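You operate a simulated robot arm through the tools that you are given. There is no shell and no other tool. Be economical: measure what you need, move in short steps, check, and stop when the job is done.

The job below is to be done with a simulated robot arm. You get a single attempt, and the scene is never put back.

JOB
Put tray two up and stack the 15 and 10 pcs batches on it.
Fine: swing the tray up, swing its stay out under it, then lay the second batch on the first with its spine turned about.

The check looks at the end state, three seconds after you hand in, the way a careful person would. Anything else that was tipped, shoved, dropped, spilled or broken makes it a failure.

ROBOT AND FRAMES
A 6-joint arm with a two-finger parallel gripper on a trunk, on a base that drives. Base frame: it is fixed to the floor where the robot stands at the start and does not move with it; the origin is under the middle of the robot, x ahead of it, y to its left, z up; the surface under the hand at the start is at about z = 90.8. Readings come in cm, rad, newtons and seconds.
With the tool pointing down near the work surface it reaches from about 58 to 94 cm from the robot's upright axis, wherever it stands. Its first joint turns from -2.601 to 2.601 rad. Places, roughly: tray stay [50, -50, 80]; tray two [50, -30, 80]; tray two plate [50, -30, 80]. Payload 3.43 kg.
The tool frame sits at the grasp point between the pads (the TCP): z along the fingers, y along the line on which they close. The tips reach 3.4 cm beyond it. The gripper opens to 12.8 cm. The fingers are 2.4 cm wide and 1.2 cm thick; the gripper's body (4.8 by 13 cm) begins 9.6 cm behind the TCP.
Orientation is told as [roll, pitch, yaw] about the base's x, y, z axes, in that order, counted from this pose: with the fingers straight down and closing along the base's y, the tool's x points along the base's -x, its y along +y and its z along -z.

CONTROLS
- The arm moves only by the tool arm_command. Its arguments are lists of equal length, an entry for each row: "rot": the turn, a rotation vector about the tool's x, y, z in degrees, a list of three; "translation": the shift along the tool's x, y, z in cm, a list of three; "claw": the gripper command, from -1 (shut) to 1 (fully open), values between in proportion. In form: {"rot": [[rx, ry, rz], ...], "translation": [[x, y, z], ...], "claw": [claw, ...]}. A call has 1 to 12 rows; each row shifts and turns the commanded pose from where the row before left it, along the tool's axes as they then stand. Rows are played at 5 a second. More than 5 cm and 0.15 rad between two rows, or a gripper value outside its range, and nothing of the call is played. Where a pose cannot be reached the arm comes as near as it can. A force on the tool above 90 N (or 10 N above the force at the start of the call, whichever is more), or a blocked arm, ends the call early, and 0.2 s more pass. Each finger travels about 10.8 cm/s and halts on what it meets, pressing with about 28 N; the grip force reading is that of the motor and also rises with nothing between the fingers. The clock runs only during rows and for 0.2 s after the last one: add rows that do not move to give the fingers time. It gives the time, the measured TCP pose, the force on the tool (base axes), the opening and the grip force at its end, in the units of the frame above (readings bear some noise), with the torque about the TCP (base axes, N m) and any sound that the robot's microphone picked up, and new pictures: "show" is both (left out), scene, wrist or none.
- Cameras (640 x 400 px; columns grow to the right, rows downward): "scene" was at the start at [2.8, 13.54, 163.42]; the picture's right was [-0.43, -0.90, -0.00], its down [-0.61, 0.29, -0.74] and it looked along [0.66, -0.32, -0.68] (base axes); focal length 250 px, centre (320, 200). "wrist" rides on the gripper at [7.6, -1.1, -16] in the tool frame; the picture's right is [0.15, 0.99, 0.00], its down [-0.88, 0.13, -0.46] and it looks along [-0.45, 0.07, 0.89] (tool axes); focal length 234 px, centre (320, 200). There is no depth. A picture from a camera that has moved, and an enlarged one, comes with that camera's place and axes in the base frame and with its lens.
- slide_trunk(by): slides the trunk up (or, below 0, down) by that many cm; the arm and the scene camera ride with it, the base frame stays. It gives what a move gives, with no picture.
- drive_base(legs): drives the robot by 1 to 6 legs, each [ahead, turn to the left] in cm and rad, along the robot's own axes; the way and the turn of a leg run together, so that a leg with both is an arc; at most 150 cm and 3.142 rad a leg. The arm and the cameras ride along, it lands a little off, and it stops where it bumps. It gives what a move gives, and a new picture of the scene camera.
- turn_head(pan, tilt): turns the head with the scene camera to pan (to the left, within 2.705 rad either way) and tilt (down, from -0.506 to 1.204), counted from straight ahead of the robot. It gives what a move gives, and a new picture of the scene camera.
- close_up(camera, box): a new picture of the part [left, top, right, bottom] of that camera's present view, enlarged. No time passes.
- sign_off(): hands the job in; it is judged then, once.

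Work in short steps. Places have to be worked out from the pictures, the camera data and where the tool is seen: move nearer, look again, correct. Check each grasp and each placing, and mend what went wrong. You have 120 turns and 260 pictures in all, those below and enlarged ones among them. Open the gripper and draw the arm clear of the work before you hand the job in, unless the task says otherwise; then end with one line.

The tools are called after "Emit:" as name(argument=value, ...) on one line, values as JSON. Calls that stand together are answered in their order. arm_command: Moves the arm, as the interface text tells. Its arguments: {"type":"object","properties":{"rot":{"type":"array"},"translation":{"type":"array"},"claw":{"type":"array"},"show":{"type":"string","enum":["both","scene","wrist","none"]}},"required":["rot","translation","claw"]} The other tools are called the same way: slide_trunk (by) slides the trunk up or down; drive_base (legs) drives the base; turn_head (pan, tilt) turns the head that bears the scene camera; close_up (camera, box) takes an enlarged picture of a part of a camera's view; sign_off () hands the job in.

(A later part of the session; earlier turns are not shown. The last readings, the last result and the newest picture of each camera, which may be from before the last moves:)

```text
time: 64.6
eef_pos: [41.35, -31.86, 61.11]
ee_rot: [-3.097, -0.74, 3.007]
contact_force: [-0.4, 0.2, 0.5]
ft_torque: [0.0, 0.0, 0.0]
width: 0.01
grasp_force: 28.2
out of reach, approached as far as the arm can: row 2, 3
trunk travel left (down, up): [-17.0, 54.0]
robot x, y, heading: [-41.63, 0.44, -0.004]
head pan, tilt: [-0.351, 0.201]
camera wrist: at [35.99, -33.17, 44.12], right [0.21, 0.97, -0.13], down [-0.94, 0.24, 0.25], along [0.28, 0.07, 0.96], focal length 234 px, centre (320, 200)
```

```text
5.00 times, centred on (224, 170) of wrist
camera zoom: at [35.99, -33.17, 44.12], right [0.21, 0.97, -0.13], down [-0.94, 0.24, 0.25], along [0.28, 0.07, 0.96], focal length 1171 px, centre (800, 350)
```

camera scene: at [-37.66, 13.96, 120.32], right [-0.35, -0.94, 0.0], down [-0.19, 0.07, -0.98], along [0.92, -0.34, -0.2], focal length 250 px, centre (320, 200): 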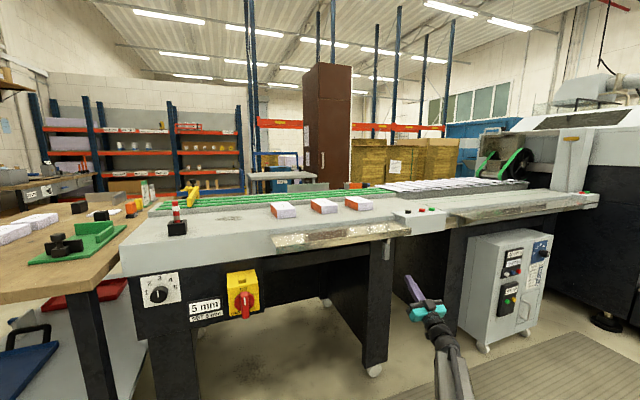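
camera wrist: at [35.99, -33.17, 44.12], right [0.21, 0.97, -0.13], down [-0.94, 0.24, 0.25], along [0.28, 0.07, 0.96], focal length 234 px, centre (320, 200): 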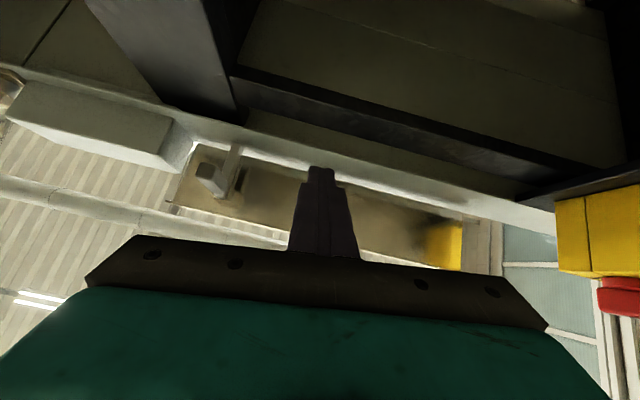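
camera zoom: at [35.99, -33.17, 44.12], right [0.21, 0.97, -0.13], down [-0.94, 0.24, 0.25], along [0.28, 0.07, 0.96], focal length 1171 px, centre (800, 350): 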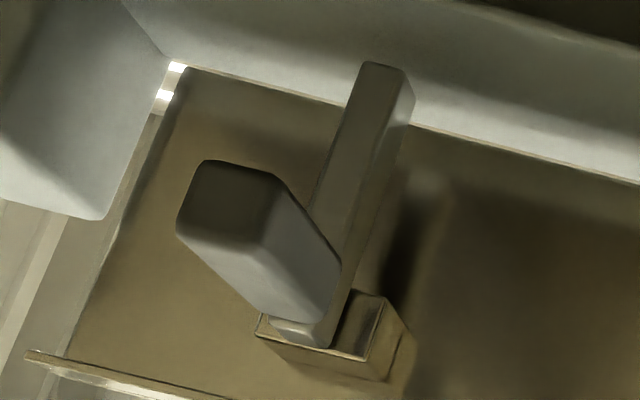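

The stay's end sits squarely under the block and it's perpendicular within about 2°. That part is done. Now I'll draw the hand back from under the tray and turn the tool down again.

Emit:
arm_command(rot=[[0, 0, 0], [0, 0, 0], [0, 0, 0], [0, 0, 0], [0, 8.2, 0], [0, 8.2, 0], [0, 8.2, 0], [0, 8.2, 0], [0, 8.2, 0]], translation=[[-3.2, 0, -3], [-3.2, 0, -3], [-3.2, 0, -3], [-3.2, 0, -3], [-2, 0, -3], [0, 0, -2], [0, 0, -2], [0, 0, 0], [0, 0, 0]], claw=[-1, -1, -1, -1, -1, -1, -1, -1, -1], show="none")

Emit:
arm_command(rot=[[0, 8.2, 0], [0, 8.2, 0], [0, 8.2, 0], [0, 8.2, 0], [0, 8.2, 0], [0, 8.2, 0], [0, 8.2, 0], [0, 8.2, 0], [0, 8.2, 0], [0, 8.2, 0], [0, 8.2, 0]], translation=[[0, -1, 0], [0, -1, 0], [0, -1, 0], [0, -1, 0], [0, -1, 0], [0, -1, 0], [0, -1, 0], [0, -1, 0], [0, -1, 0], [0, 0, 0], [0, 0, 0]], claw=[-1, -1, -1, -1, -1, -1, -1, -1, -1, -1, -1])

```text
time: 66.6
eef_pos: [23.48, -35.44, 53.42]
ee_rot: [-2.849, -1.454, 2.748]
contact_force: [0.4, 0.3, 0.4]
ft_torque: [0.0, 0.02, -0.03]
width: 0.0
grasp_force: 27.8
out of reach, approached as far as the arm can: row 6, 7, 8, 9
trunk travel left (down, up): [-17.0, 54.0]
robot x, y, heading: [-41.8, -0.06, -0.006]
head pan, tilt: [-0.351, 0.201]
```

```text
time: 69.0
eef_pos: [23.26, -44.92, 53.68]
ee_rot: [-0.034, -0.106, -0.101]
contact_force: [-0.6, -0.4, -0.4]
ft_torque: [0.01, 0.0, 0.01]
width: 0.01
grasp_force: 28.3
out of reach, approached as far as the arm can: row 1
trunk travel left (down, up): [-17.0, 54.0]
robot x, y, heading: [-41.71, 0.38, -0.007]
head pan, tilt: [-0.351, 0.201]
camera scene: at [-37.67, 13.96, 120.32], right [-0.35, -0.94, 0.0], down [-0.19, 0.07, -0.98], along [0.92, -0.34, -0.2], focal length 250 px, centre (320, 200)
camera wrist: at [13.98, -44.62, 68.72], right [-0.04, 1.0, -0.05], down [0.84, 0.06, 0.54], along [0.54, -0.02, -0.84], focal length 234 px, centre (320, 200)
```

scene: 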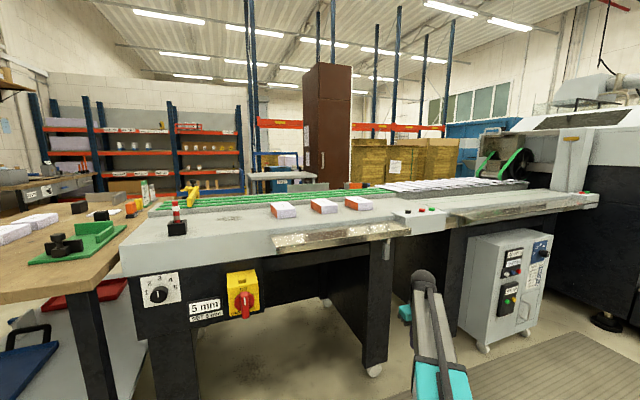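
wrist: 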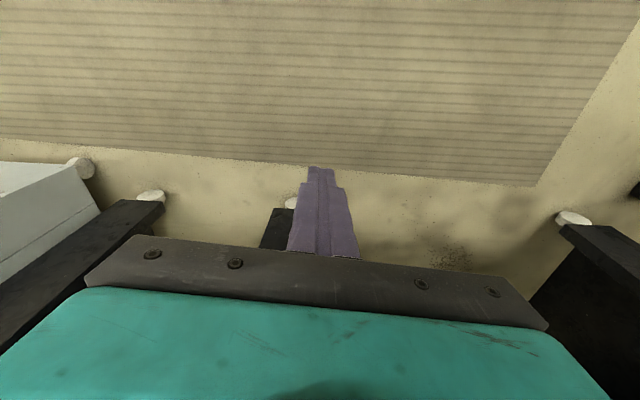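

Tool points down again. I'll correct the small residual tilt and yaw, back off a little, and raise the trunk above the table.

Emit:
arm_command(rot=[[-2, 6, -3], [0, 0, -2.8], [0, 0, 0]], translation=[[3, 0, 0], [3, 0, 0], [0, 0, 0]], claw=[-1, -1, -1], show="none")

Emit:
slide_trunk(by=40)

Emit:
slide_trunk(by=14)

Emit:
turn_head(pan=-0.3, tilt=0.6)

```text
time: 69.8
eef_pos: [17.19, -44.5, 53.36]
ee_rot: [-0.001, -0.004, 0.002]
contact_force: [0.3, -0.3, 0.0]
ft_torque: [0.01, 0.02, 0.0]
width: 0.0
grasp_force: 27.8
trunk travel left (down, up): [-17.0, 54.0]
robot x, y, heading: [-41.88, -0.29, -0.004]
head pan, tilt: [-0.351, 0.201]
```

```text
time: 73.7
eef_pos: [17.16, -44.43, 93.35]
ee_rot: [-0.002, -0.001, 0.0]
contact_force: [0.3, -0.1, -0.2]
ft_torque: [0.02, 0.01, 0.01]
width: 0.0
grasp_force: 28.0
trunk travel left (down, up): [-57.0, 14.0]
robot x, y, heading: [-41.97, 0.03, -0.011]
head pan, tilt: [-0.351, 0.201]
```

```text
time: 75.3
eef_pos: [17.24, -44.43, 107.44]
ee_rot: [0.0, -0.003, -0.001]
contact_force: [0.1, 0.9, 0.0]
ft_torque: [-0.01, 0.02, 0.0]
width: 0.03
grasp_force: 27.9
trunk travel left (down, up): [-71.0, 0.0]
robot x, y, heading: [-41.76, 0.0, -0.008]
head pan, tilt: [-0.351, 0.201]
```

```text
time: 76.2
eef_pos: [17.15, -44.45, 107.44]
ee_rot: [-0.002, -0.002, -0.002]
contact_force: [0.6, 0.3, -0.5]
ft_torque: [0.01, -0.02, 0.0]
width: 0.0
grasp_force: 28.2
trunk travel left (down, up): [-71.0, 0.0]
robot x, y, heading: [-42.13, 0.5, -0.001]
head pan, tilt: [-0.3, 0.6]
camera scene: at [-37.96, 14.55, 170.65], right [-0.3, -0.95, 0.0], down [-0.54, 0.17, -0.83], along [0.79, -0.25, -0.56], focal length 250 px, centre (320, 200)
```

scene: 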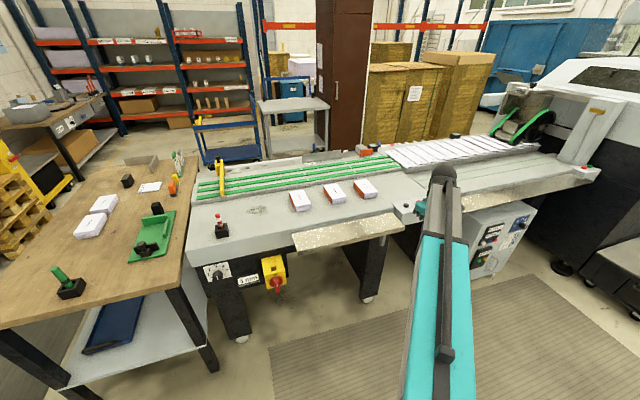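

I'll raise the hand 6 cm, drive forward 39 cm (back near the start), and zoom in on the tray from above.

Emit:
close_up(camera="scene", box=[270, 160, 430, 260])

Emit:
arm_command(rot=[[0, 0, 0], [0, 0, 0], [0, 0, 0]], translation=[[0, 0, -3], [0, 0, -3], [0, 0, -1]], claw=[0, 0.6, 0.6], show="none")

Emit:
drive_base(legs=[[39, 0]])

```text
4.00 times, centred on (350, 210) of scene
camera zoom: at [-37.96, 14.55, 170.65], right [-0.3, -0.95, 0.0], down [-0.54, 0.17, -0.83], along [0.79, -0.25, -0.56], focal length 999 px, centre (200, 160)
```

zoom: 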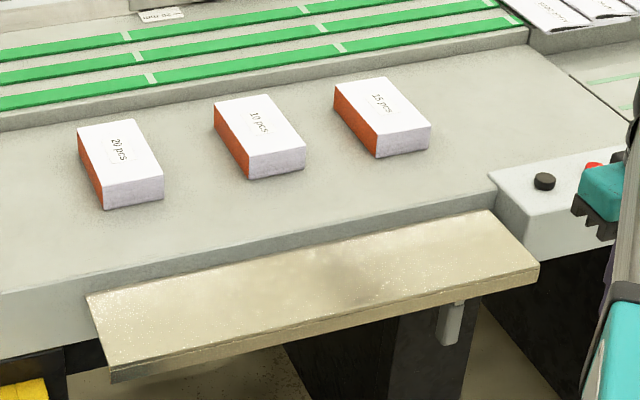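

```text
time: 77.0
eef_pos: [17.15, -44.57, 114.35]
ee_rot: [-0.002, -0.003, 0.001]
contact_force: [0.6, 0.1, -0.4]
ft_torque: [0.01, -0.03, -0.02]
width: 10.22
grasp_force: 0.0
trunk travel left (down, up): [-71.0, 0.0]
robot x, y, heading: [-42.16, -0.15, -0.015]
head pan, tilt: [-0.3, 0.6]
```

```text
time: 79.7
eef_pos: [55.91, -44.96, 114.37]
ee_rot: [-0.001, -0.004, -0.001]
contact_force: [0.5, -0.2, 0.3]
ft_torque: [0.0, 0.04, 0.02]
width: 10.22
grasp_force: 0.1
trunk travel left (down, up): [-71.0, 0.0]
robot x, y, heading: [-3.32, -0.48, -0.009]
head pan, tilt: [-0.3, 0.6]
camera scene: at [0.84, 14.24, 170.64], right [-0.31, -0.95, 0.0], down [-0.54, 0.17, -0.82], along [0.79, -0.25, -0.57], focal length 250 px, centre (320, 200)
```

scene: 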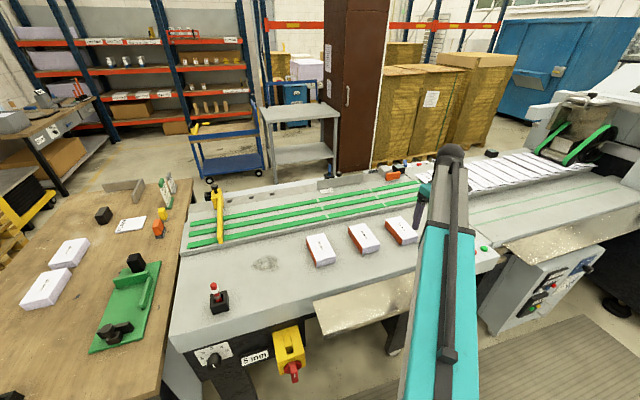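

The table and tray look as expected. I'll move the hand over the 15-pcs batch (about x=75, y=-49.5) and check with the wrist camera.

Emit:
arm_command(rot=[[0, 0, 0], [0, 0, 0], [0, 0, 0], [0, 0, 0], [0, 0, 0], [0, 0, 0]], translation=[[-4, -1, 0], [-4, -1, 0], [-4, -1, 0], [-4, -1, 0], [-3, -0.5, 4], [0, 0, 4]], claw=[0.8, 0.8, 0.8, 0.8, 0.8, 0.8])

```text
refused: row 5 steps farther than a row can; nothing moved
```

Emit:
arm_command(rot=[[0, 0, 0], [0, 0, 0], [0, 0, 0], [0, 0, 0], [0, 0, 0], [0, 0, 0]], translation=[[-4, -1, 0], [-4, -1, 0], [-4, -1, 0], [-4, -1, 0], [-3, -0.5, 3], [0, 0, 4]], claw=[0.8, 0.8, 0.8, 0.8, 0.8, 0.8])

```text
time: 81.1
eef_pos: [74.83, -49.41, 107.52]
ee_rot: [-0.004, -0.003, -0.002]
contact_force: [1.1, -0.1, 0.2]
ft_torque: [0.0, 0.0, 0.01]
width: 11.53
grasp_force: 0.1
trunk travel left (down, up): [-71.0, 0.0]
robot x, y, heading: [-3.01, -0.57, -0.014]
head pan, tilt: [-0.3, 0.6]
camera scene: at [0.78, 14.23, 170.65], right [-0.31, -0.95, 0.0], down [-0.54, 0.17, -0.83], along [0.79, -0.25, -0.56], focal length 250 px, centre (320, 200)
camera wrist: at [67.25, -50.55, 123.33], right [-0.14, 0.99, 0.0], down [0.88, 0.13, 0.46], along [0.45, 0.06, -0.89], focal length 234 px, centre (320, 200)
```

scene: 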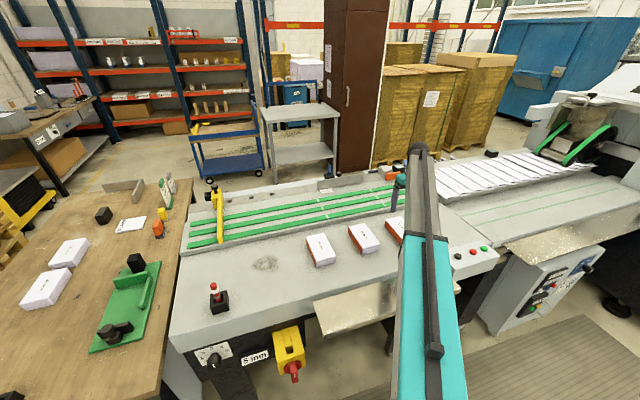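
wrist: 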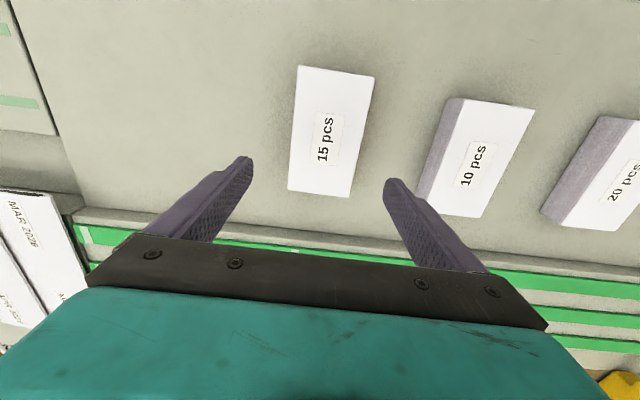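

The 15-pcs batch is centred at about (73.5, -48.8), 14.8 × 8.8 cm, axis-aligned. I'll align and go down to grip with the tips just above the table.

Emit:
arm_command(rot=[[0, 0, 0], [0, 0, 0], [0, 0, 0], [0, 0, 0], [0, 0, 0]], translation=[[1.3, 0.6, 3], [0, 0, 4], [0, 0, 3], [0, 0, 1.5], [0, 0, 0.9]], claw=[0.8, 0.8, 0.8, 0.8, 0.8], show="wrist")

```text
time: 82.3
eef_pos: [73.67, -48.77, 95.12]
ee_rot: [-0.002, -0.003, -0.001]
contact_force: [-0.6, -0.1, 0.8]
ft_torque: [-0.02, -0.01, -0.01]
width: 11.51
grasp_force: 0.0
trunk travel left (down, up): [-71.0, 0.0]
robot x, y, heading: [-3.0, 0.02, -0.016]
head pan, tilt: [-0.3, 0.6]
camera wrist: at [65.92, -49.96, 110.91], right [-0.14, 0.99, 0.0], down [0.88, 0.13, 0.46], along [0.45, 0.06, -0.89], focal length 234 px, centre (320, 200)
```

wrist: 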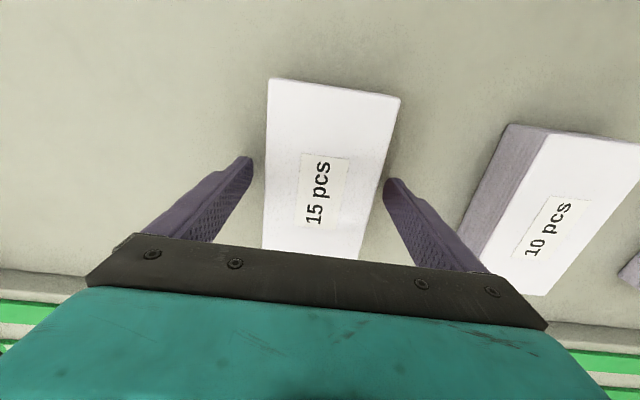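

Well aligned. Now I'll close on it and lift.

Emit:
arm_command(rot=[[0, 0, 0], [0, 0, 0], [0, 0, 0], [0, 0, 0]], translation=[[0, 0, 0], [0, 0, 0], [0, 0, 0], [0, 0, 0]], claw=[0.3, 0.1, -0.3, -0.3], show="none")

Emit:
arm_command(rot=[[0, 0, 0], [0, 0, 0], [0, 0, 0], [0, 0, 0], [0, 0, 0]], translation=[[0, 0, -0.5], [0, 0, -2], [0, 0, -4], [0, 0, -4], [0, 0, 0]], claw=[-0.3, -0.3, -0.3, -0.3, -0.3])

```text
time: 83.3
eef_pos: [73.52, -48.78, 95.09]
ee_rot: [-0.001, -0.005, -0.002]
contact_force: [-0.4, 0.3, 0.7]
ft_torque: [0.03, -0.12, 0.04]
width: 8.48
grasp_force: 28.6
trunk travel left (down, up): [-71.0, 0.0]
robot x, y, heading: [-3.27, -0.14, -0.008]
head pan, tilt: [-0.3, 0.6]
```

```text
time: 84.5
eef_pos: [73.44, -48.95, 105.59]
ee_rot: [-0.002, -0.004, -0.002]
contact_force: [0.3, 0.6, 0.7]
ft_torque: [-0.04, -0.02, 0.03]
width: 4.46
grasp_force: 0.0
trunk travel left (down, up): [-71.0, 0.0]
robot x, y, heading: [-3.07, -0.2, -0.007]
head pan, tilt: [-0.3, 0.6]
camera scene: at [0.78, 14.24, 170.64], right [-0.31, -0.95, 0.0], down [-0.54, 0.17, -0.83], along [0.79, -0.25, -0.56], focal length 250 px, centre (320, 200)
camera wrist: at [65.84, -50.02, 121.52], right [-0.14, 0.99, 0.0], down [0.88, 0.13, 0.46], along [0.45, 0.06, -0.89], focal length 234 px, centre (320, 200)
```

scene: 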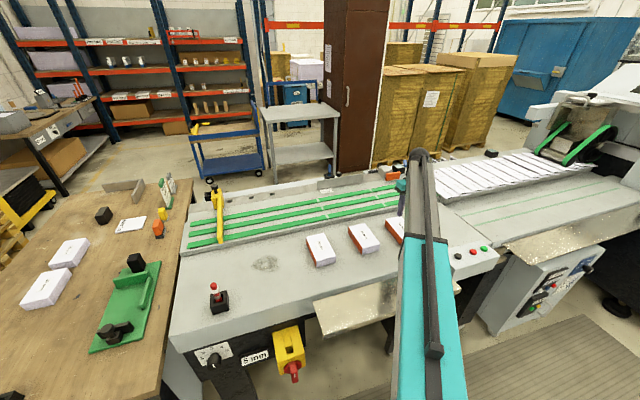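
wrist: 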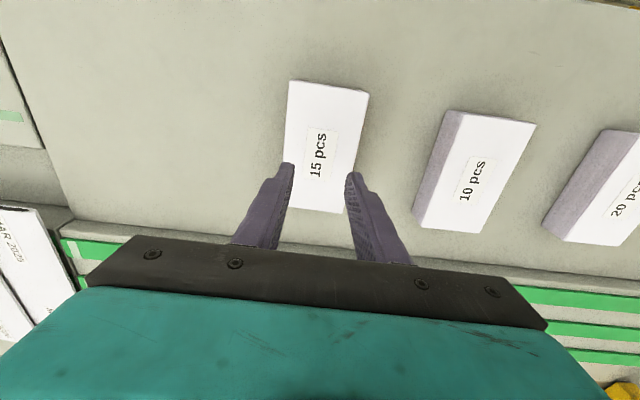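

The batch slipped out (fingers at 4.46 with nothing between them); it's still in place at (73.7, -49). I'll regrip a bit lower, close fully, wait, and lift slowly.

Emit:
arm_command(rot=[[0, 0, 0], [0, 0, 0], [0, 0, 0], [0, 0, 0], [0, 0, 0]], translation=[[-0.2, 0, 0], [0, 0, 4], [0, 0, 4], [0, 0, 2], [0, 0, 1]], claw=[0.8, 0.8, 0.8, 0.8, 0.8], show="none")

Emit:
arm_command(rot=[[0, 0, 0], [0, 0, 0], [0, 0, 0], [0, 0, 0], [0, 0, 0]], translation=[[0, 0, 0], [0, 0, 0], [0, 0, 0], [0, 0, 0], [0, 0, 0]], claw=[0.2, -0.2, -1, -1, -1], show="wrist")

```text
time: 85.7
eef_pos: [73.8, -48.9, 94.59]
ee_rot: [-0.001, -0.003, -0.002]
contact_force: [-0.2, -0.5, -0.2]
ft_torque: [0.0, 0.0, 0.0]
width: 11.53
grasp_force: 0.0
trunk travel left (down, up): [-71.0, 0.0]
robot x, y, heading: [-3.1, -0.24, -0.016]
head pan, tilt: [-0.3, 0.6]
```

```text
time: 86.9
eef_pos: [73.77, -48.99, 94.59]
ee_rot: [-0.002, -0.004, -0.002]
contact_force: [-0.3, 0.6, 0.9]
ft_torque: [0.09, -0.01, 0.02]
width: 8.46
grasp_force: 28.3
trunk travel left (down, up): [-71.0, 0.0]
robot x, y, heading: [-3.34, 0.18, -0.006]
head pan, tilt: [-0.3, 0.6]
camera wrist: at [66.15, -50.11, 110.42], right [-0.14, 0.99, 0.0], down [0.88, 0.13, 0.46], along [0.45, 0.06, -0.89], focal length 234 px, centre (320, 200)
```

wrist: 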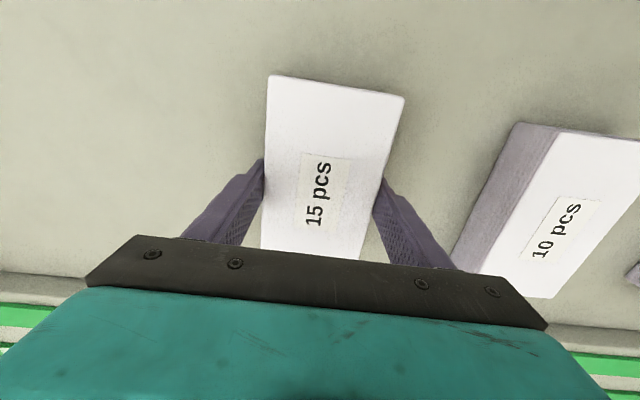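

Emit:
arm_command(rot=[[0, 0, 0], [0, 0, 0], [0, 0, 0], [0, 0, 0], [0, 0, 0]], translation=[[0, 0, -0.3], [0, 0, -0.4], [0, 0, -0.5], [0, 0, -0.5], [0, 0, 0]], claw=[-1, -1, -1, -1, -1], show="wrist")

```text
time: 88.1
eef_pos: [73.82, -48.99, 96.25]
ee_rot: [0.0, -0.003, -0.002]
contact_force: [1.0, 1.0, -3.3]
ft_torque: [0.02, 0.0, 0.02]
width: 8.49
grasp_force: 28.4
trunk travel left (down, up): [-71.0, 0.0]
robot x, y, heading: [-3.08, -0.29, -0.015]
head pan, tilt: [-0.3, 0.6]
camera wrist: at [66.14, -50.09, 112.13], right [-0.14, 0.99, 0.0], down [0.88, 0.13, 0.46], along [0.45, 0.06, -0.89], focal length 234 px, centre (320, 200)
```

wrist: 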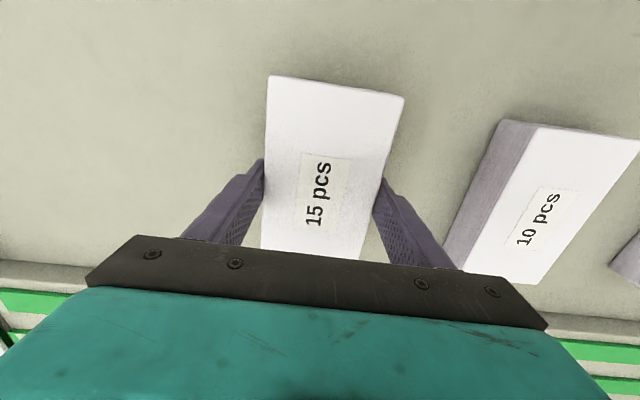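

It's lifting this time (3.3 N). I'll keep rising gently.

Emit:
arm_command(rot=[[0, 0, 0], [0, 0, 0], [0, 0, 0], [0, 0, 0], [0, 0, 0], [0, 0, 0]], translation=[[0, 0, -1], [0, 0, -1.5], [0, 0, -2], [0, 0, -2], [0, 0, -2], [0, 0, -1]], claw=[-1, -1, -1, -1, -1, -1], show="wrist")

```text
time: 89.5
eef_pos: [73.68, -48.97, 105.82]
ee_rot: [-0.003, -0.003, -0.002]
contact_force: [-0.6, -0.9, -3.6]
ft_torque: [0.0, 0.0, 0.03]
width: 8.47
grasp_force: 27.6
trunk travel left (down, up): [-71.0, 0.0]
robot x, y, heading: [-3.03, -0.16, -0.01]
head pan, tilt: [-0.3, 0.6]
camera wrist: at [66.11, -50.03, 121.59], right [-0.14, 0.99, 0.0], down [0.88, 0.13, 0.46], along [0.45, 0.06, -0.89], focal length 234 px, centre (320, 200)
```

wrist: 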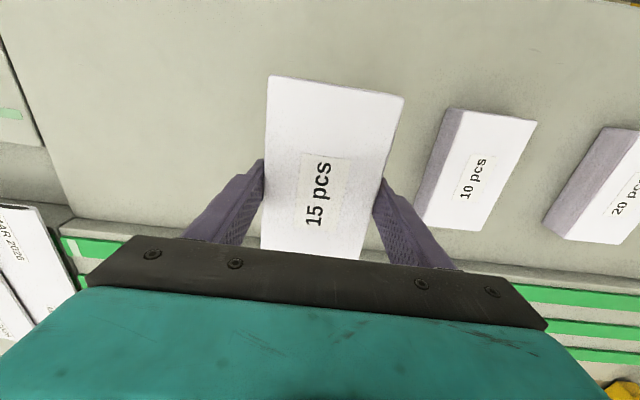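

Securely held. I'll move over the tray (x≈46.5, y≈-38) and then turn the batch 90°, so its long side lies along the tray with the spine toward the robot.

Emit:
arm_command(rot=[[0, 0, 0], [0, 0, 0], [0, 0, 0], [0, 0, 0], [0, 0, 0], [0, 0, 0], [0, 0, 0]], translation=[[3.9, 1.5, 0], [3.9, 1.6, 0], [3.9, 1.6, 0], [3.9, 1.6, 0], [3.9, 1.6, 0], [3.9, 1.6, 0], [3.8, 1.5, 0]], claw=[-1, -1, -1, -1, -1, -1, -1], show="none")

Emit:
arm_command(rot=[[0, 0, -8.18], [0, 0, -8.18], [0, 0, -8.18], [0, 0, -8.18], [0, 0, -8.18], [0, 0, -8.18], [0, 0, -8.18], [0, 0, -8.18], [0, 0, -8.18], [0, 0, -8.18], [0, 0, -8.2]], translation=[[0, 0, 0], [0, 0, 0], [0, 0, 0], [0, 0, 0], [0, 0, 0], [0, 0, 0], [0, 0, 0], [0, 0, 0], [0, 0, 0], [0, 0, 0], [0, 0, 0]], claw=[-1, -1, -1, -1, -1, -1, -1, -1, -1, -1, -1])

```text
time: 91.1
eef_pos: [46.36, -37.81, 105.67]
ee_rot: [-0.002, -0.003, 0.0]
contact_force: [-0.2, -0.3, -3.6]
ft_torque: [0.02, -0.05, -0.02]
width: 8.46
grasp_force: 27.6
trunk travel left (down, up): [-71.0, 0.0]
robot x, y, heading: [-3.21, -0.36, -0.007]
head pan, tilt: [-0.3, 0.6]
```

```text
time: 93.5
eef_pos: [46.55, -37.77, 105.59]
ee_rot: [-0.005, 0.002, 1.571]
contact_force: [0.2, -0.1, -2.8]
ft_torque: [0.0, 0.01, 0.01]
width: 8.48
grasp_force: 28.3
trunk travel left (down, up): [-71.0, 0.0]
robot x, y, heading: [-2.97, -0.02, -0.014]
head pan, tilt: [-0.3, 0.6]
camera scene: at [0.79, 14.23, 170.64], right [-0.31, -0.95, 0.0], down [-0.54, 0.17, -0.83], along [0.79, -0.25, -0.56], focal length 250 px, centre (320, 200)
camera wrist: at [47.64, -45.47, 121.53], right [-0.99, -0.15, 0.0], down [-0.13, 0.88, 0.45], along [-0.06, 0.45, -0.89], focal length 234 px, centre (320, 200)
```

scene: 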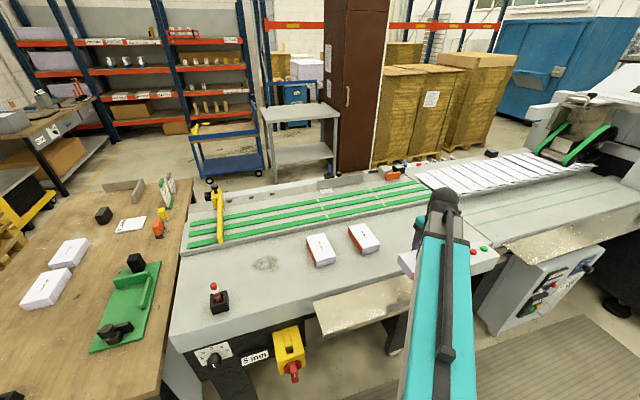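
wrist: 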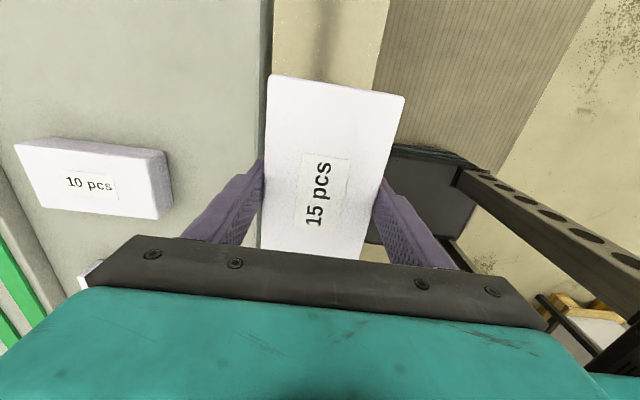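

Tray estimate: x 41–54, z≈88; the batch is held at x 42.2–50.9. I'll shift 0.45 cm toward the machine and lower.

Emit:
arm_command(rot=[[0, 0, 0], [0, 0, 0], [0, 0, 0], [0, 0, 0], [0, 0, 0]], translation=[[0, -0.45, 2], [0, 0, 3.5], [0, 0, 3.5], [0, 0, 2], [0, 0, 1]], claw=[-1, -1, -1, -1, -1])

```text
time: 94.7
eef_pos: [47.02, -37.89, 93.7]
ee_rot: [-0.003, 0.003, 1.568]
contact_force: [-0.8, -0.4, -3.9]
ft_torque: [0.01, 0.0, 0.02]
width: 8.46
grasp_force: 27.9
trunk travel left (down, up): [-71.0, 0.0]
robot x, y, heading: [-3.12, 0.11, -0.01]
head pan, tilt: [-0.3, 0.6]
camera scene: at [0.79, 14.22, 170.64], right [-0.31, -0.95, 0.0], down [-0.54, 0.17, -0.82], along [0.79, -0.25, -0.57], focal length 250 px, centre (320, 200)
camera wrist: at [48.07, -45.5, 109.53], right [-0.99, -0.14, 0.0], down [-0.13, 0.88, 0.45], along [-0.06, 0.45, -0.89], focal length 234 px, centre (320, 200)
```

scene: 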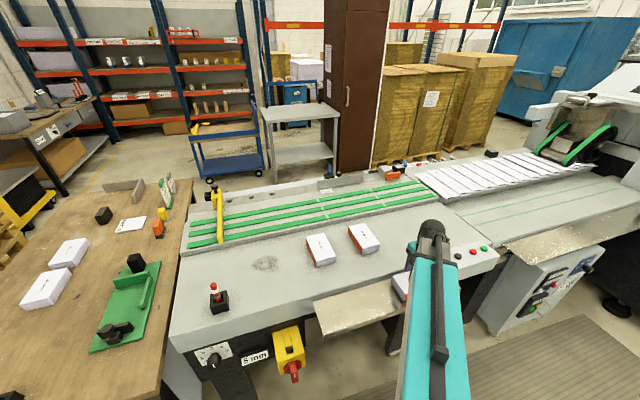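
wrist: 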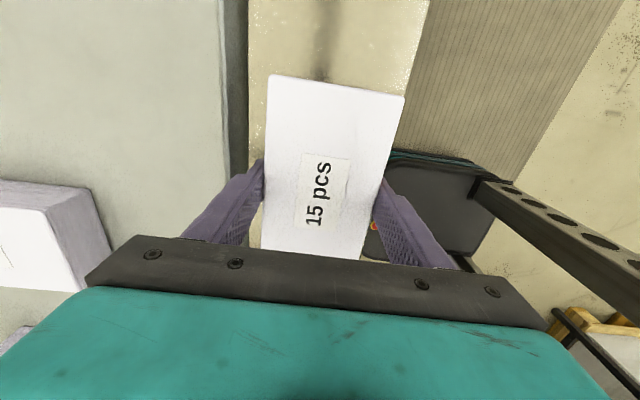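

Well centred between the tray edges. I'll lower slowly until contact.

Emit:
arm_command(rot=[[0, 0, 0], [0, 0, 0], [0, 0, 0], [0, 0, 0], [0, 0, 0]], translation=[[0, 0, 0.4], [0, 0, 0.4], [0, 0, 0.4], [0, 0, 0.3], [0, 0, 0.3]], claw=[-1, -1, -1, -1, -1], show="none")

```text
time: 95.9
eef_pos: [46.9, -37.87, 92.3]
ee_rot: [-0.011, 0.007, 1.568]
contact_force: [6.9, -4.2, 50.0]
ft_torque: [0.48, -0.17, -0.42]
width: 8.46
grasp_force: 28.5
trunk travel left (down, up): [-71.0, 0.0]
robot x, y, heading: [-3.25, -0.06, -0.011]
head pan, tilt: [-0.3, 0.6]
```

In contact at TCP z=92.3, so the tray is at about 88.5. I'll ease off, open a little, and back straight up.

Emit:
arm_command(rot=[[0, 0, 0], [0, 0, 0], [0, 0, 0], [0, 0, 0], [0, 0, 0]], translation=[[0, 0, -0.3], [0, 0, 0], [0, 0, 0], [0, 0, 0], [0, 0, 0]], claw=[-1, -1, 0.48, 0.48, 0.48], show="none")

Emit:
arm_command(rot=[[0, 0, 0], [0, 0, 0], [0, 0, 0], [0, 0, 0], [0, 0, 0]], translation=[[0, 0, -1], [0, 0, -2.5], [0, 0, -4], [0, 0, -4], [0, 0, -3]], claw=[0.48, 0.48, 0.48, 0.48, 0.48])

```text
time: 97.1
eef_pos: [46.8, -37.87, 92.25]
ee_rot: [-0.001, 0.002, 1.568]
contact_force: [-10.8, -3.1, 12.3]
ft_torque: [-0.06, -0.24, -0.16]
width: 8.83
grasp_force: 0.0
trunk travel left (down, up): [-71.0, 0.0]
robot x, y, heading: [-3.04, -0.25, -0.013]
head pan, tilt: [-0.3, 0.6]
```

```text
time: 98.3
eef_pos: [46.95, -37.78, 106.73]
ee_rot: [-0.005, 0.002, 1.569]
contact_force: [0.3, 0.6, 0.4]
ft_torque: [0.0, 0.03, -0.01]
width: 9.46
grasp_force: 0.0
trunk travel left (down, up): [-71.0, 0.0]
robot x, y, heading: [-2.77, -0.13, -0.009]
head pan, tilt: [-0.3, 0.6]
camera scene: at [0.73, 14.26, 170.63], right [-0.31, -0.95, 0.0], down [-0.54, 0.17, -0.83], along [0.79, -0.25, -0.56], focal length 250 px, centre (320, 200)
camera wrist: at [47.97, -45.45, 122.61], right [-0.99, -0.14, 0.0], down [-0.13, 0.88, 0.45], along [-0.06, 0.45, -0.89], focal length 234 px, centre (320, 200)
```

scene: 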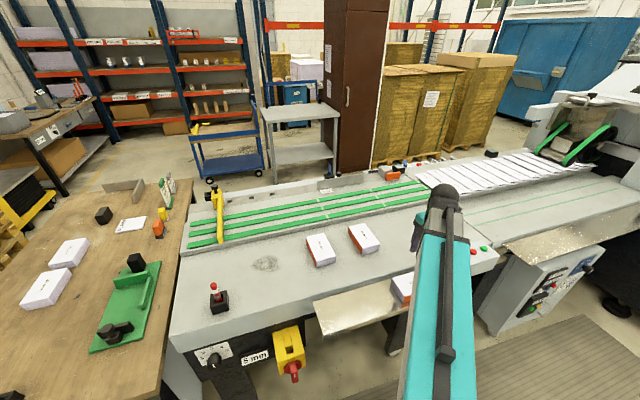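
wrist: 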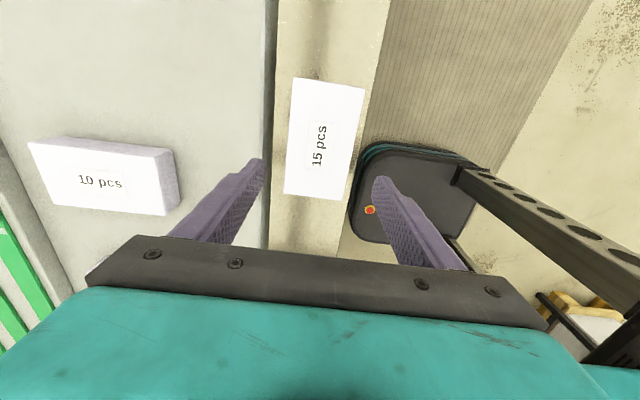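

The 15-pcs batch rests squarely on the tray at centre (46.8, -37.9). Next I'll unrotate and move over the 10-pcs batch at about (74, -30).

Emit:
arm_command(rot=[[0, 0, 8.18], [0, 0, 8.18], [0, 0, 8.18], [0, 0, 8.18], [0, 0, 8.18], [0, 0, 8.18], [0, 0, 8.18], [0, 0, 8.18], [0, 0, 8.18], [0, 0, 8.18], [0, 0, 8.1]], translation=[[0, 0, 0], [0, 0, 0], [0, 0, 0], [0, 0, 0], [0, 0, 0], [0, 0, 0], [0, 0, 0], [0, 0, 0], [0, 0, 0], [0, 0, 0], [0, 0, 0]], claw=[0.8, 0.8, 0.8, 0.8, 0.8, 0.8, 0.8, 0.8, 0.8, 0.8, 0.8], show="none")

Emit:
arm_command(rot=[[0, 0, 0], [0, 0, 0], [0, 0, 0], [0, 0, 0], [0, 0, 0], [0, 0, 0], [0, 0, 0]], translation=[[-3.9, 1.1, 0], [-3.9, 1.1, 0], [-3.9, 1.1, 0], [-3.9, 1.1, 0], [-3.9, 1.2, 0], [-3.8, 1.2, 0], [-3.6, 1.2, 0]], claw=[0.8, 0.8, 0.8, 0.8, 0.8, 0.8, 0.8])

```text
time: 100.7
eef_pos: [47.04, -37.81, 106.58]
ee_rot: [-0.002, -0.005, -0.005]
contact_force: [0.1, 0.5, 0.0]
ft_torque: [0.0, 0.0, 0.02]
width: 11.53
grasp_force: 0.0
trunk travel left (down, up): [-71.0, 0.0]
robot x, y, heading: [-3.3, -0.02, -0.008]
head pan, tilt: [-0.3, 0.6]
```

```text
time: 102.3
eef_pos: [73.8, -29.84, 106.6]
ee_rot: [-0.001, -0.003, 0.0]
contact_force: [0.3, -0.3, 0.8]
ft_torque: [0.0, -0.02, 0.01]
width: 11.54
grasp_force: 0.1
trunk travel left (down, up): [-71.0, 0.0]
robot x, y, heading: [-3.11, 0.2, -0.015]
head pan, tilt: [-0.3, 0.6]
camera scene: at [0.82, 14.26, 170.64], right [-0.31, -0.95, 0.0], down [-0.54, 0.17, -0.82], along [0.79, -0.25, -0.57], focal length 250 px, centre (320, 200)
camera wrist: at [66.24, -31.0, 122.57], right [-0.15, 0.99, 0.0], down [0.88, 0.13, 0.46], along [0.45, 0.06, -0.89], focal length 234 px, centre (320, 200)
```

scene: 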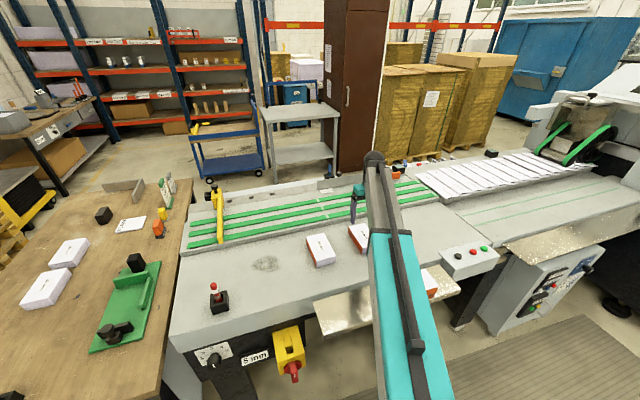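
wrist: 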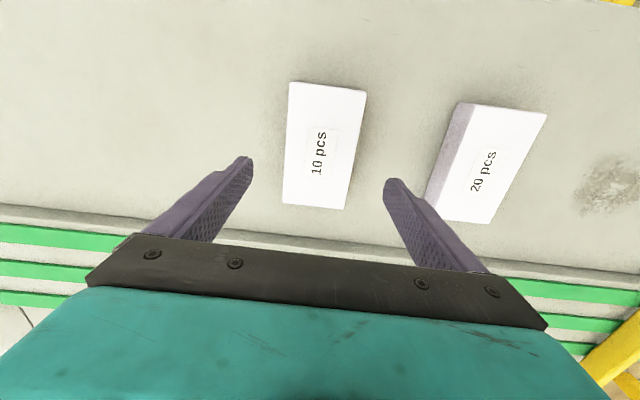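

The 10-pcs batch is centred at about (74.3, -30.1). I'll align and lower to grip.

Emit:
arm_command(rot=[[0, 0, 0], [0, 0, 0], [0, 0, 0], [0, 0, 0], [0, 0, 0]], translation=[[-0.4, -0.2, 3], [0, 0, 4], [0, 0, 3], [0, 0, 1.2], [0, 0, 0.8]], claw=[0.8, 0.8, 0.8, 0.8, 0.8], show="wrist")

Emit:
arm_command(rot=[[0, 0, 0], [0, 0, 0], [0, 0, 0], [0, 0, 0], [0, 0, 0], [0, 0, 0]], translation=[[0, 0, 0], [0, 0, 0], [0, 0, 0], [0, 0, 0], [0, 0, 0], [0, 0, 0]], claw=[0.5, 0.2, -0.2, -1, -1, -1], show="none")

Emit:
arm_command(rot=[[0, 0, 0], [0, 0, 0], [0, 0, 0], [0, 0, 0], [0, 0, 0]], translation=[[0, 0, -0.3], [0, 0, -0.4], [0, 0, -0.5], [0, 0, -0.5], [0, 0, 0]], claw=[-1, -1, -1, -1, -1], show="wrist")

```text
time: 103.5
eef_pos: [74.21, -30.19, 94.67]
ee_rot: [-0.001, -0.004, -0.002]
contact_force: [0.5, 0.6, -0.7]
ft_torque: [-0.01, -0.01, 0.01]
width: 11.5
grasp_force: 0.0
trunk travel left (down, up): [-71.0, 0.0]
robot x, y, heading: [-3.4, -0.38, -0.011]
head pan, tilt: [-0.3, 0.6]
camera wrist: at [66.68, -31.28, 110.52], right [-0.15, 0.99, 0.0], down [0.88, 0.13, 0.46], along [0.45, 0.06, -0.89], focal length 234 px, centre (320, 200)
```

wrist: 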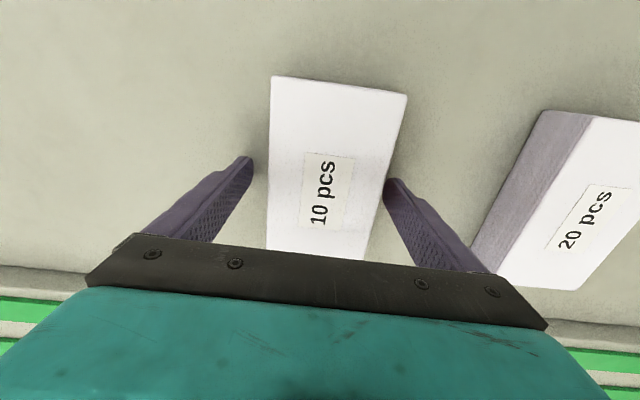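

```text
time: 104.9
eef_pos: [74.3, -30.08, 94.61]
ee_rot: [0.0, -0.003, 0.0]
contact_force: [0.2, 0.8, 0.3]
ft_torque: [0.15, -0.11, 0.08]
width: 8.45
grasp_force: 28.0
trunk travel left (down, up): [-71.0, 0.0]
robot x, y, heading: [-2.87, -0.36, -0.014]
head pan, tilt: [-0.3, 0.6]
```

```text
time: 106.1
eef_pos: [74.4, -30.01, 96.4]
ee_rot: [-0.002, -0.004, 0.0]
contact_force: [-0.8, 0.8, -3.8]
ft_torque: [-0.01, -0.01, -0.02]
width: 8.46
grasp_force: 27.8
trunk travel left (down, up): [-71.0, 0.0]
robot x, y, heading: [-3.11, 0.18, -0.01]
head pan, tilt: [-0.3, 0.6]
camera wrist: at [66.69, -31.23, 112.27], right [-0.15, 0.99, 0.0], down [0.88, 0.13, 0.46], along [0.45, 0.06, -0.89], focal length 234 px, centre (320, 200)
```

wrist: 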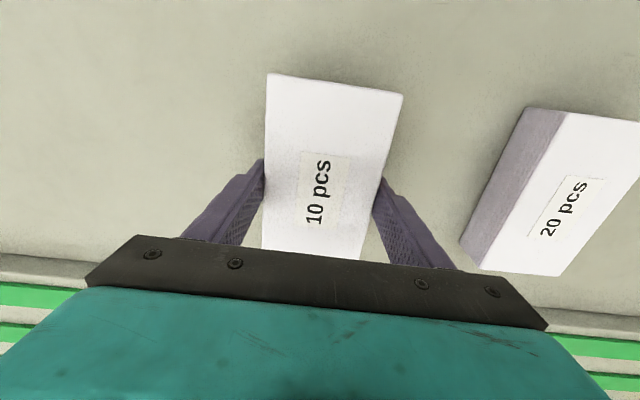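

Held. I'll raise it and carry it over the first batch.

Emit:
arm_command(rot=[[0, 0, 0], [0, 0, 0], [0, 0, 0], [0, 0, 0], [0, 0, 0], [0, 0, 0], [0, 0, 0]], translation=[[0, 0, -1], [0, 0, -1.5], [0, 0, -2], [0, 0, -2], [0, 0, -2], [0, 0, -2], [0, 0, -1.5]], claw=[-1, -1, -1, -1, -1, -1, -1], show="none")

Emit:
arm_command(rot=[[0, 0, 0], [0, 0, 0], [0, 0, 0], [0, 0, 0], [0, 0, 0], [0, 0, 0], [0, 0, 0]], translation=[[3.9, -1.1, 0], [3.9, -1.1, 0], [3.9, -1.1, 0], [4, -1.1, 0], [4, -1.1, 0], [4, -1.2, 0], [3.8, -1.2, 0]], claw=[-1, -1, -1, -1, -1, -1, -1], show="none")

Emit:
arm_command(rot=[[0, 0, 8.18], [0, 0, 8.18], [0, 0, 8.18], [0, 0, 8.18], [0, 0, 8.18], [0, 0, 8.18], [0, 0, 8.18], [0, 0, 8.18], [0, 0, 8.18], [0, 0, 8.18], [0, 0, 8.2]], translation=[[0, 0, 0], [0, 0, 0], [0, 0, 0], [0, 0, 0], [0, 0, 0], [0, 0, 0], [0, 0, 0], [0, 0, 0], [0, 0, 0], [0, 0, 0], [0, 0, 0]], claw=[-1, -1, -1, -1, -1, -1, -1, -1, -1, -1, -1])

```text
time: 107.7
eef_pos: [74.38, -30.04, 108.42]
ee_rot: [0.0, -0.003, 0.0]
contact_force: [-0.5, 0.8, -3.3]
ft_torque: [-0.01, -0.06, 0.0]
width: 8.47
grasp_force: 28.7
trunk travel left (down, up): [-71.0, 0.0]
robot x, y, heading: [-2.82, -0.46, -0.011]
head pan, tilt: [-0.3, 0.6]
```

```text
time: 109.3
eef_pos: [46.77, -38.05, 108.44]
ee_rot: [-0.001, -0.003, 0.001]
contact_force: [-0.5, 0.6, -3.5]
ft_torque: [-0.01, 0.01, -0.04]
width: 8.47
grasp_force: 28.3
trunk travel left (down, up): [-71.0, 0.0]
robot x, y, heading: [-2.77, -0.31, -0.011]
head pan, tilt: [-0.3, 0.6]
```

```text
time: 111.7
eef_pos: [46.85, -37.95, 108.33]
ee_rot: [0.003, 0.0, -1.573]
contact_force: [0.1, -0.7, -3.5]
ft_torque: [0.0, -0.02, 0.01]
width: 8.49
grasp_force: 27.7
trunk travel left (down, up): [-71.0, 0.0]
robot x, y, heading: [-3.16, -0.2, -0.011]
head pan, tilt: [-0.3, 0.6]
camera scene: at [0.79, 14.23, 170.64], right [-0.31, -0.95, 0.0], down [-0.54, 0.17, -0.83], along [0.79, -0.25, -0.56], focal length 250 px, centre (320, 200)
camera wrist: at [45.62, -30.41, 124.21], right [0.99, 0.14, 0.0], down [0.13, -0.88, 0.46], along [0.07, -0.45, -0.89], focal length 234 px, centre (320, 200)
```

scene: 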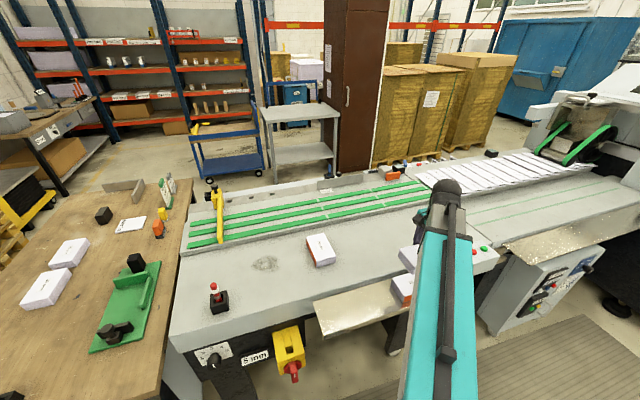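
wrist: 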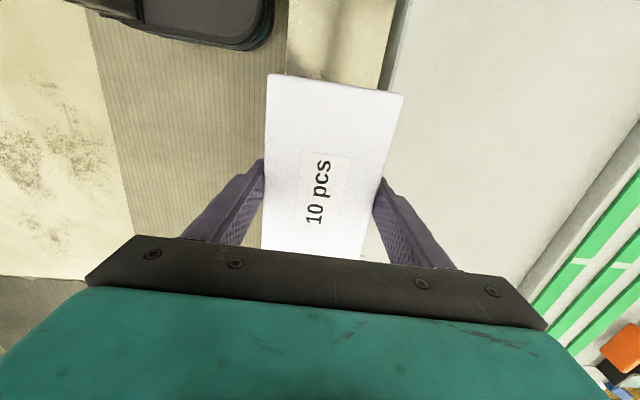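

Held straight, spine toward the machine, centred at about (46.8, -37.9), matching the first batch. I'll lower it.

Emit:
arm_command(rot=[[0, 0, 0], [0, 0, 0], [0, 0, 0], [0, 0, 0], [0, 0, 0]], translation=[[0, 0, 3], [0, 0, 3], [0, 0, 3], [0, 0, 1.5], [0, 0, 0.7]], claw=[-1, -1, -1, -1, -1], show="scene")

Emit:
close_up(camera="scene", box=[340, 220, 500, 320])

```text
time: 112.9
eef_pos: [46.87, -38.03, 97.22]
ee_rot: [0.003, -0.001, -1.572]
contact_force: [0.4, 0.3, -2.9]
ft_torque: [0.0, 0.01, -0.02]
width: 8.46
grasp_force: 28.5
trunk travel left (down, up): [-71.0, 0.0]
robot x, y, heading: [-3.0, -0.16, -0.01]
head pan, tilt: [-0.3, 0.6]
camera scene: at [0.79, 14.22, 170.64], right [-0.31, -0.95, 0.0], down [-0.54, 0.17, -0.82], along [0.79, -0.25, -0.57], focal length 250 px, centre (320, 200)
```

scene: 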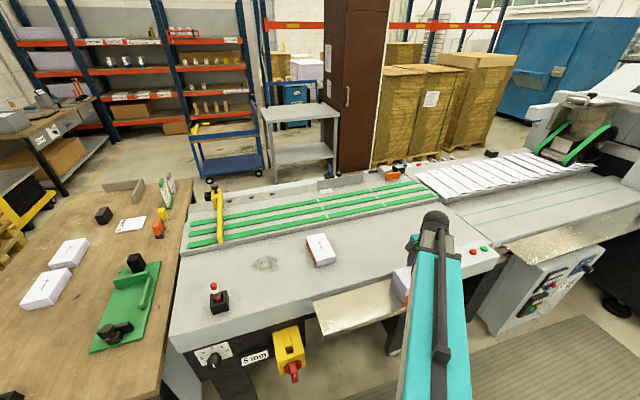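

```text
4.00 times, centred on (420, 270) of scene
camera zoom: at [0.79, 14.22, 170.64], right [-0.31, -0.95, 0.0], down [-0.54, 0.17, -0.82], along [0.79, -0.25, -0.57], focal length 999 px, centre (-80, -80)
```

zoom: 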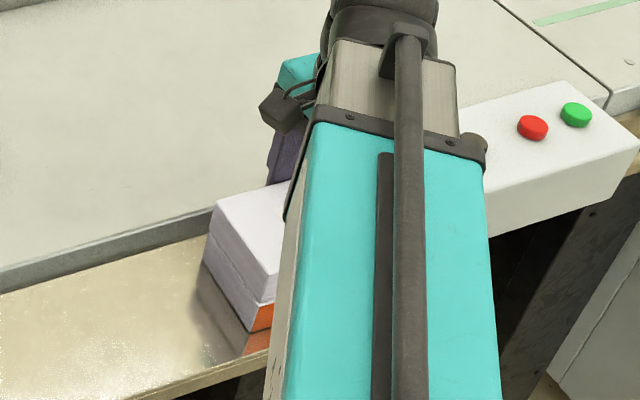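

It's just above the first batch and well aligned. I'll lower gently to contact.

Emit:
arm_command(rot=[[0, 0, 0], [0, 0, 0], [0, 0, 0], [0, 0, 0]], translation=[[0, 0, 0.4], [0, 0, 0.3], [0, 0, 0.3], [0, 0, 0.2]], claw=[-1, -1, -1, -1], show="none")

```text
time: 113.9
eef_pos: [46.75, -37.94, 96.22]
ee_rot: [0.009, -0.004, -1.57]
contact_force: [5.8, -3.1, 45.1]
ft_torque: [0.37, -2.03, 0.19]
width: 8.49
grasp_force: 27.9
trunk travel left (down, up): [-71.0, 0.0]
robot x, y, heading: [-3.01, -0.32, -0.01]
head pan, tilt: [-0.3, 0.6]
```

Contact at z=96.2. I'll ease off, open, and rise.

Emit:
arm_command(rot=[[0, 0, 0], [0, 0, 0], [0, 0, 0], [0, 0, 0], [0, 0, 0]], translation=[[0, 0, -0.3], [0, 0, 0], [0, 0, 0], [0, 0, 0], [0, 0, 0]], claw=[-1, -1, 0.55, 0.55, 0.55], show="none")

Emit:
arm_command(rot=[[0, 0, 0], [0, 0, 0], [0, 0, 0], [0, 0, 0], [0, 0, 0]], translation=[[0, 0, -1], [0, 0, -2.5], [0, 0, -4], [0, 0, -4], [0, 0, -3]], claw=[0.55, 0.55, 0.55, 0.55, 0.55])

```text
time: 115.1
eef_pos: [46.91, -37.96, 95.86]
ee_rot: [0.001, 0.002, -1.57]
contact_force: [1.2, 0.7, 0.2]
ft_torque: [0.04, 0.03, -0.04]
width: 9.93
grasp_force: 0.2
trunk travel left (down, up): [-71.0, 0.0]
robot x, y, heading: [-3.44, -0.45, -0.012]
head pan, tilt: [-0.3, 0.6]
```

```text
time: 116.3
eef_pos: [46.86, -38.01, 110.86]
ee_rot: [0.004, -0.001, -1.571]
contact_force: [0.4, -0.2, 0.8]
ft_torque: [0.01, 0.02, -0.01]
width: 9.89
grasp_force: 0.0
trunk travel left (down, up): [-71.0, 0.0]
robot x, y, heading: [-3.05, 0.04, -0.011]
head pan, tilt: [-0.3, 0.6]
camera scene: at [0.75, 14.25, 170.63], right [-0.31, -0.95, 0.0], down [-0.54, 0.17, -0.83], along [0.79, -0.25, -0.56], focal length 250 px, centre (320, 200)
camera wrist: at [45.58, -30.44, 126.72], right [0.99, 0.15, 0.0], down [0.13, -0.88, 0.46], along [0.07, -0.45, -0.89], focal length 234 px, centre (320, 200)
```

scene: 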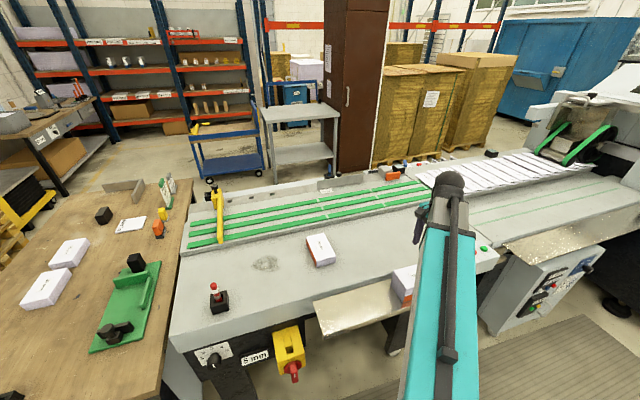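
wrist: 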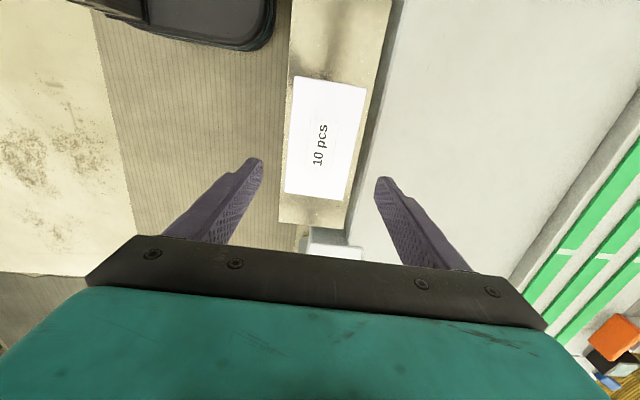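

The stack is neat. I'll drive the base back to clear the work, then inspect everything.

Emit:
drive_base(legs=[[-40, 0]])

Emit:
close_up(camera="scene", box=[270, 160, 430, 260])

```text
time: 119.1
eef_pos: [6.76, -37.7, 110.89]
ee_rot: [0.001, -0.001, -1.574]
contact_force: [-0.5, 0.4, 0.1]
ft_torque: [0.01, -0.01, -0.03]
width: 9.93
grasp_force: 0.0
trunk travel left (down, up): [-71.0, 0.0]
robot x, y, heading: [-42.99, 0.47, -0.016]
head pan, tilt: [-0.3, 0.6]
camera scene: at [-39.16, 14.63, 170.64], right [-0.31, -0.95, 0.0], down [-0.54, 0.18, -0.83], along [0.78, -0.26, -0.56], focal length 250 px, centre (320, 200)
```

scene: 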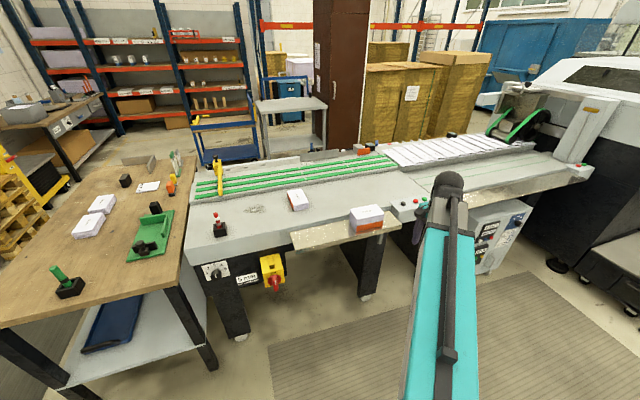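

```text
4.00 times, centred on (350, 210) of scene
camera zoom: at [-39.16, 14.63, 170.64], right [-0.31, -0.95, 0.0], down [-0.54, 0.18, -0.83], along [0.78, -0.26, -0.56], focal length 999 px, centre (200, 160)
```

zoom: 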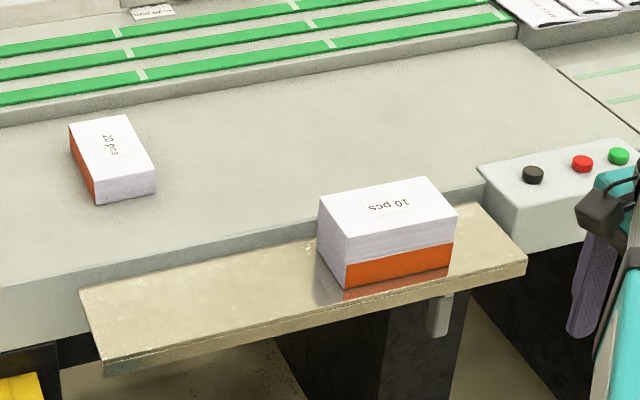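

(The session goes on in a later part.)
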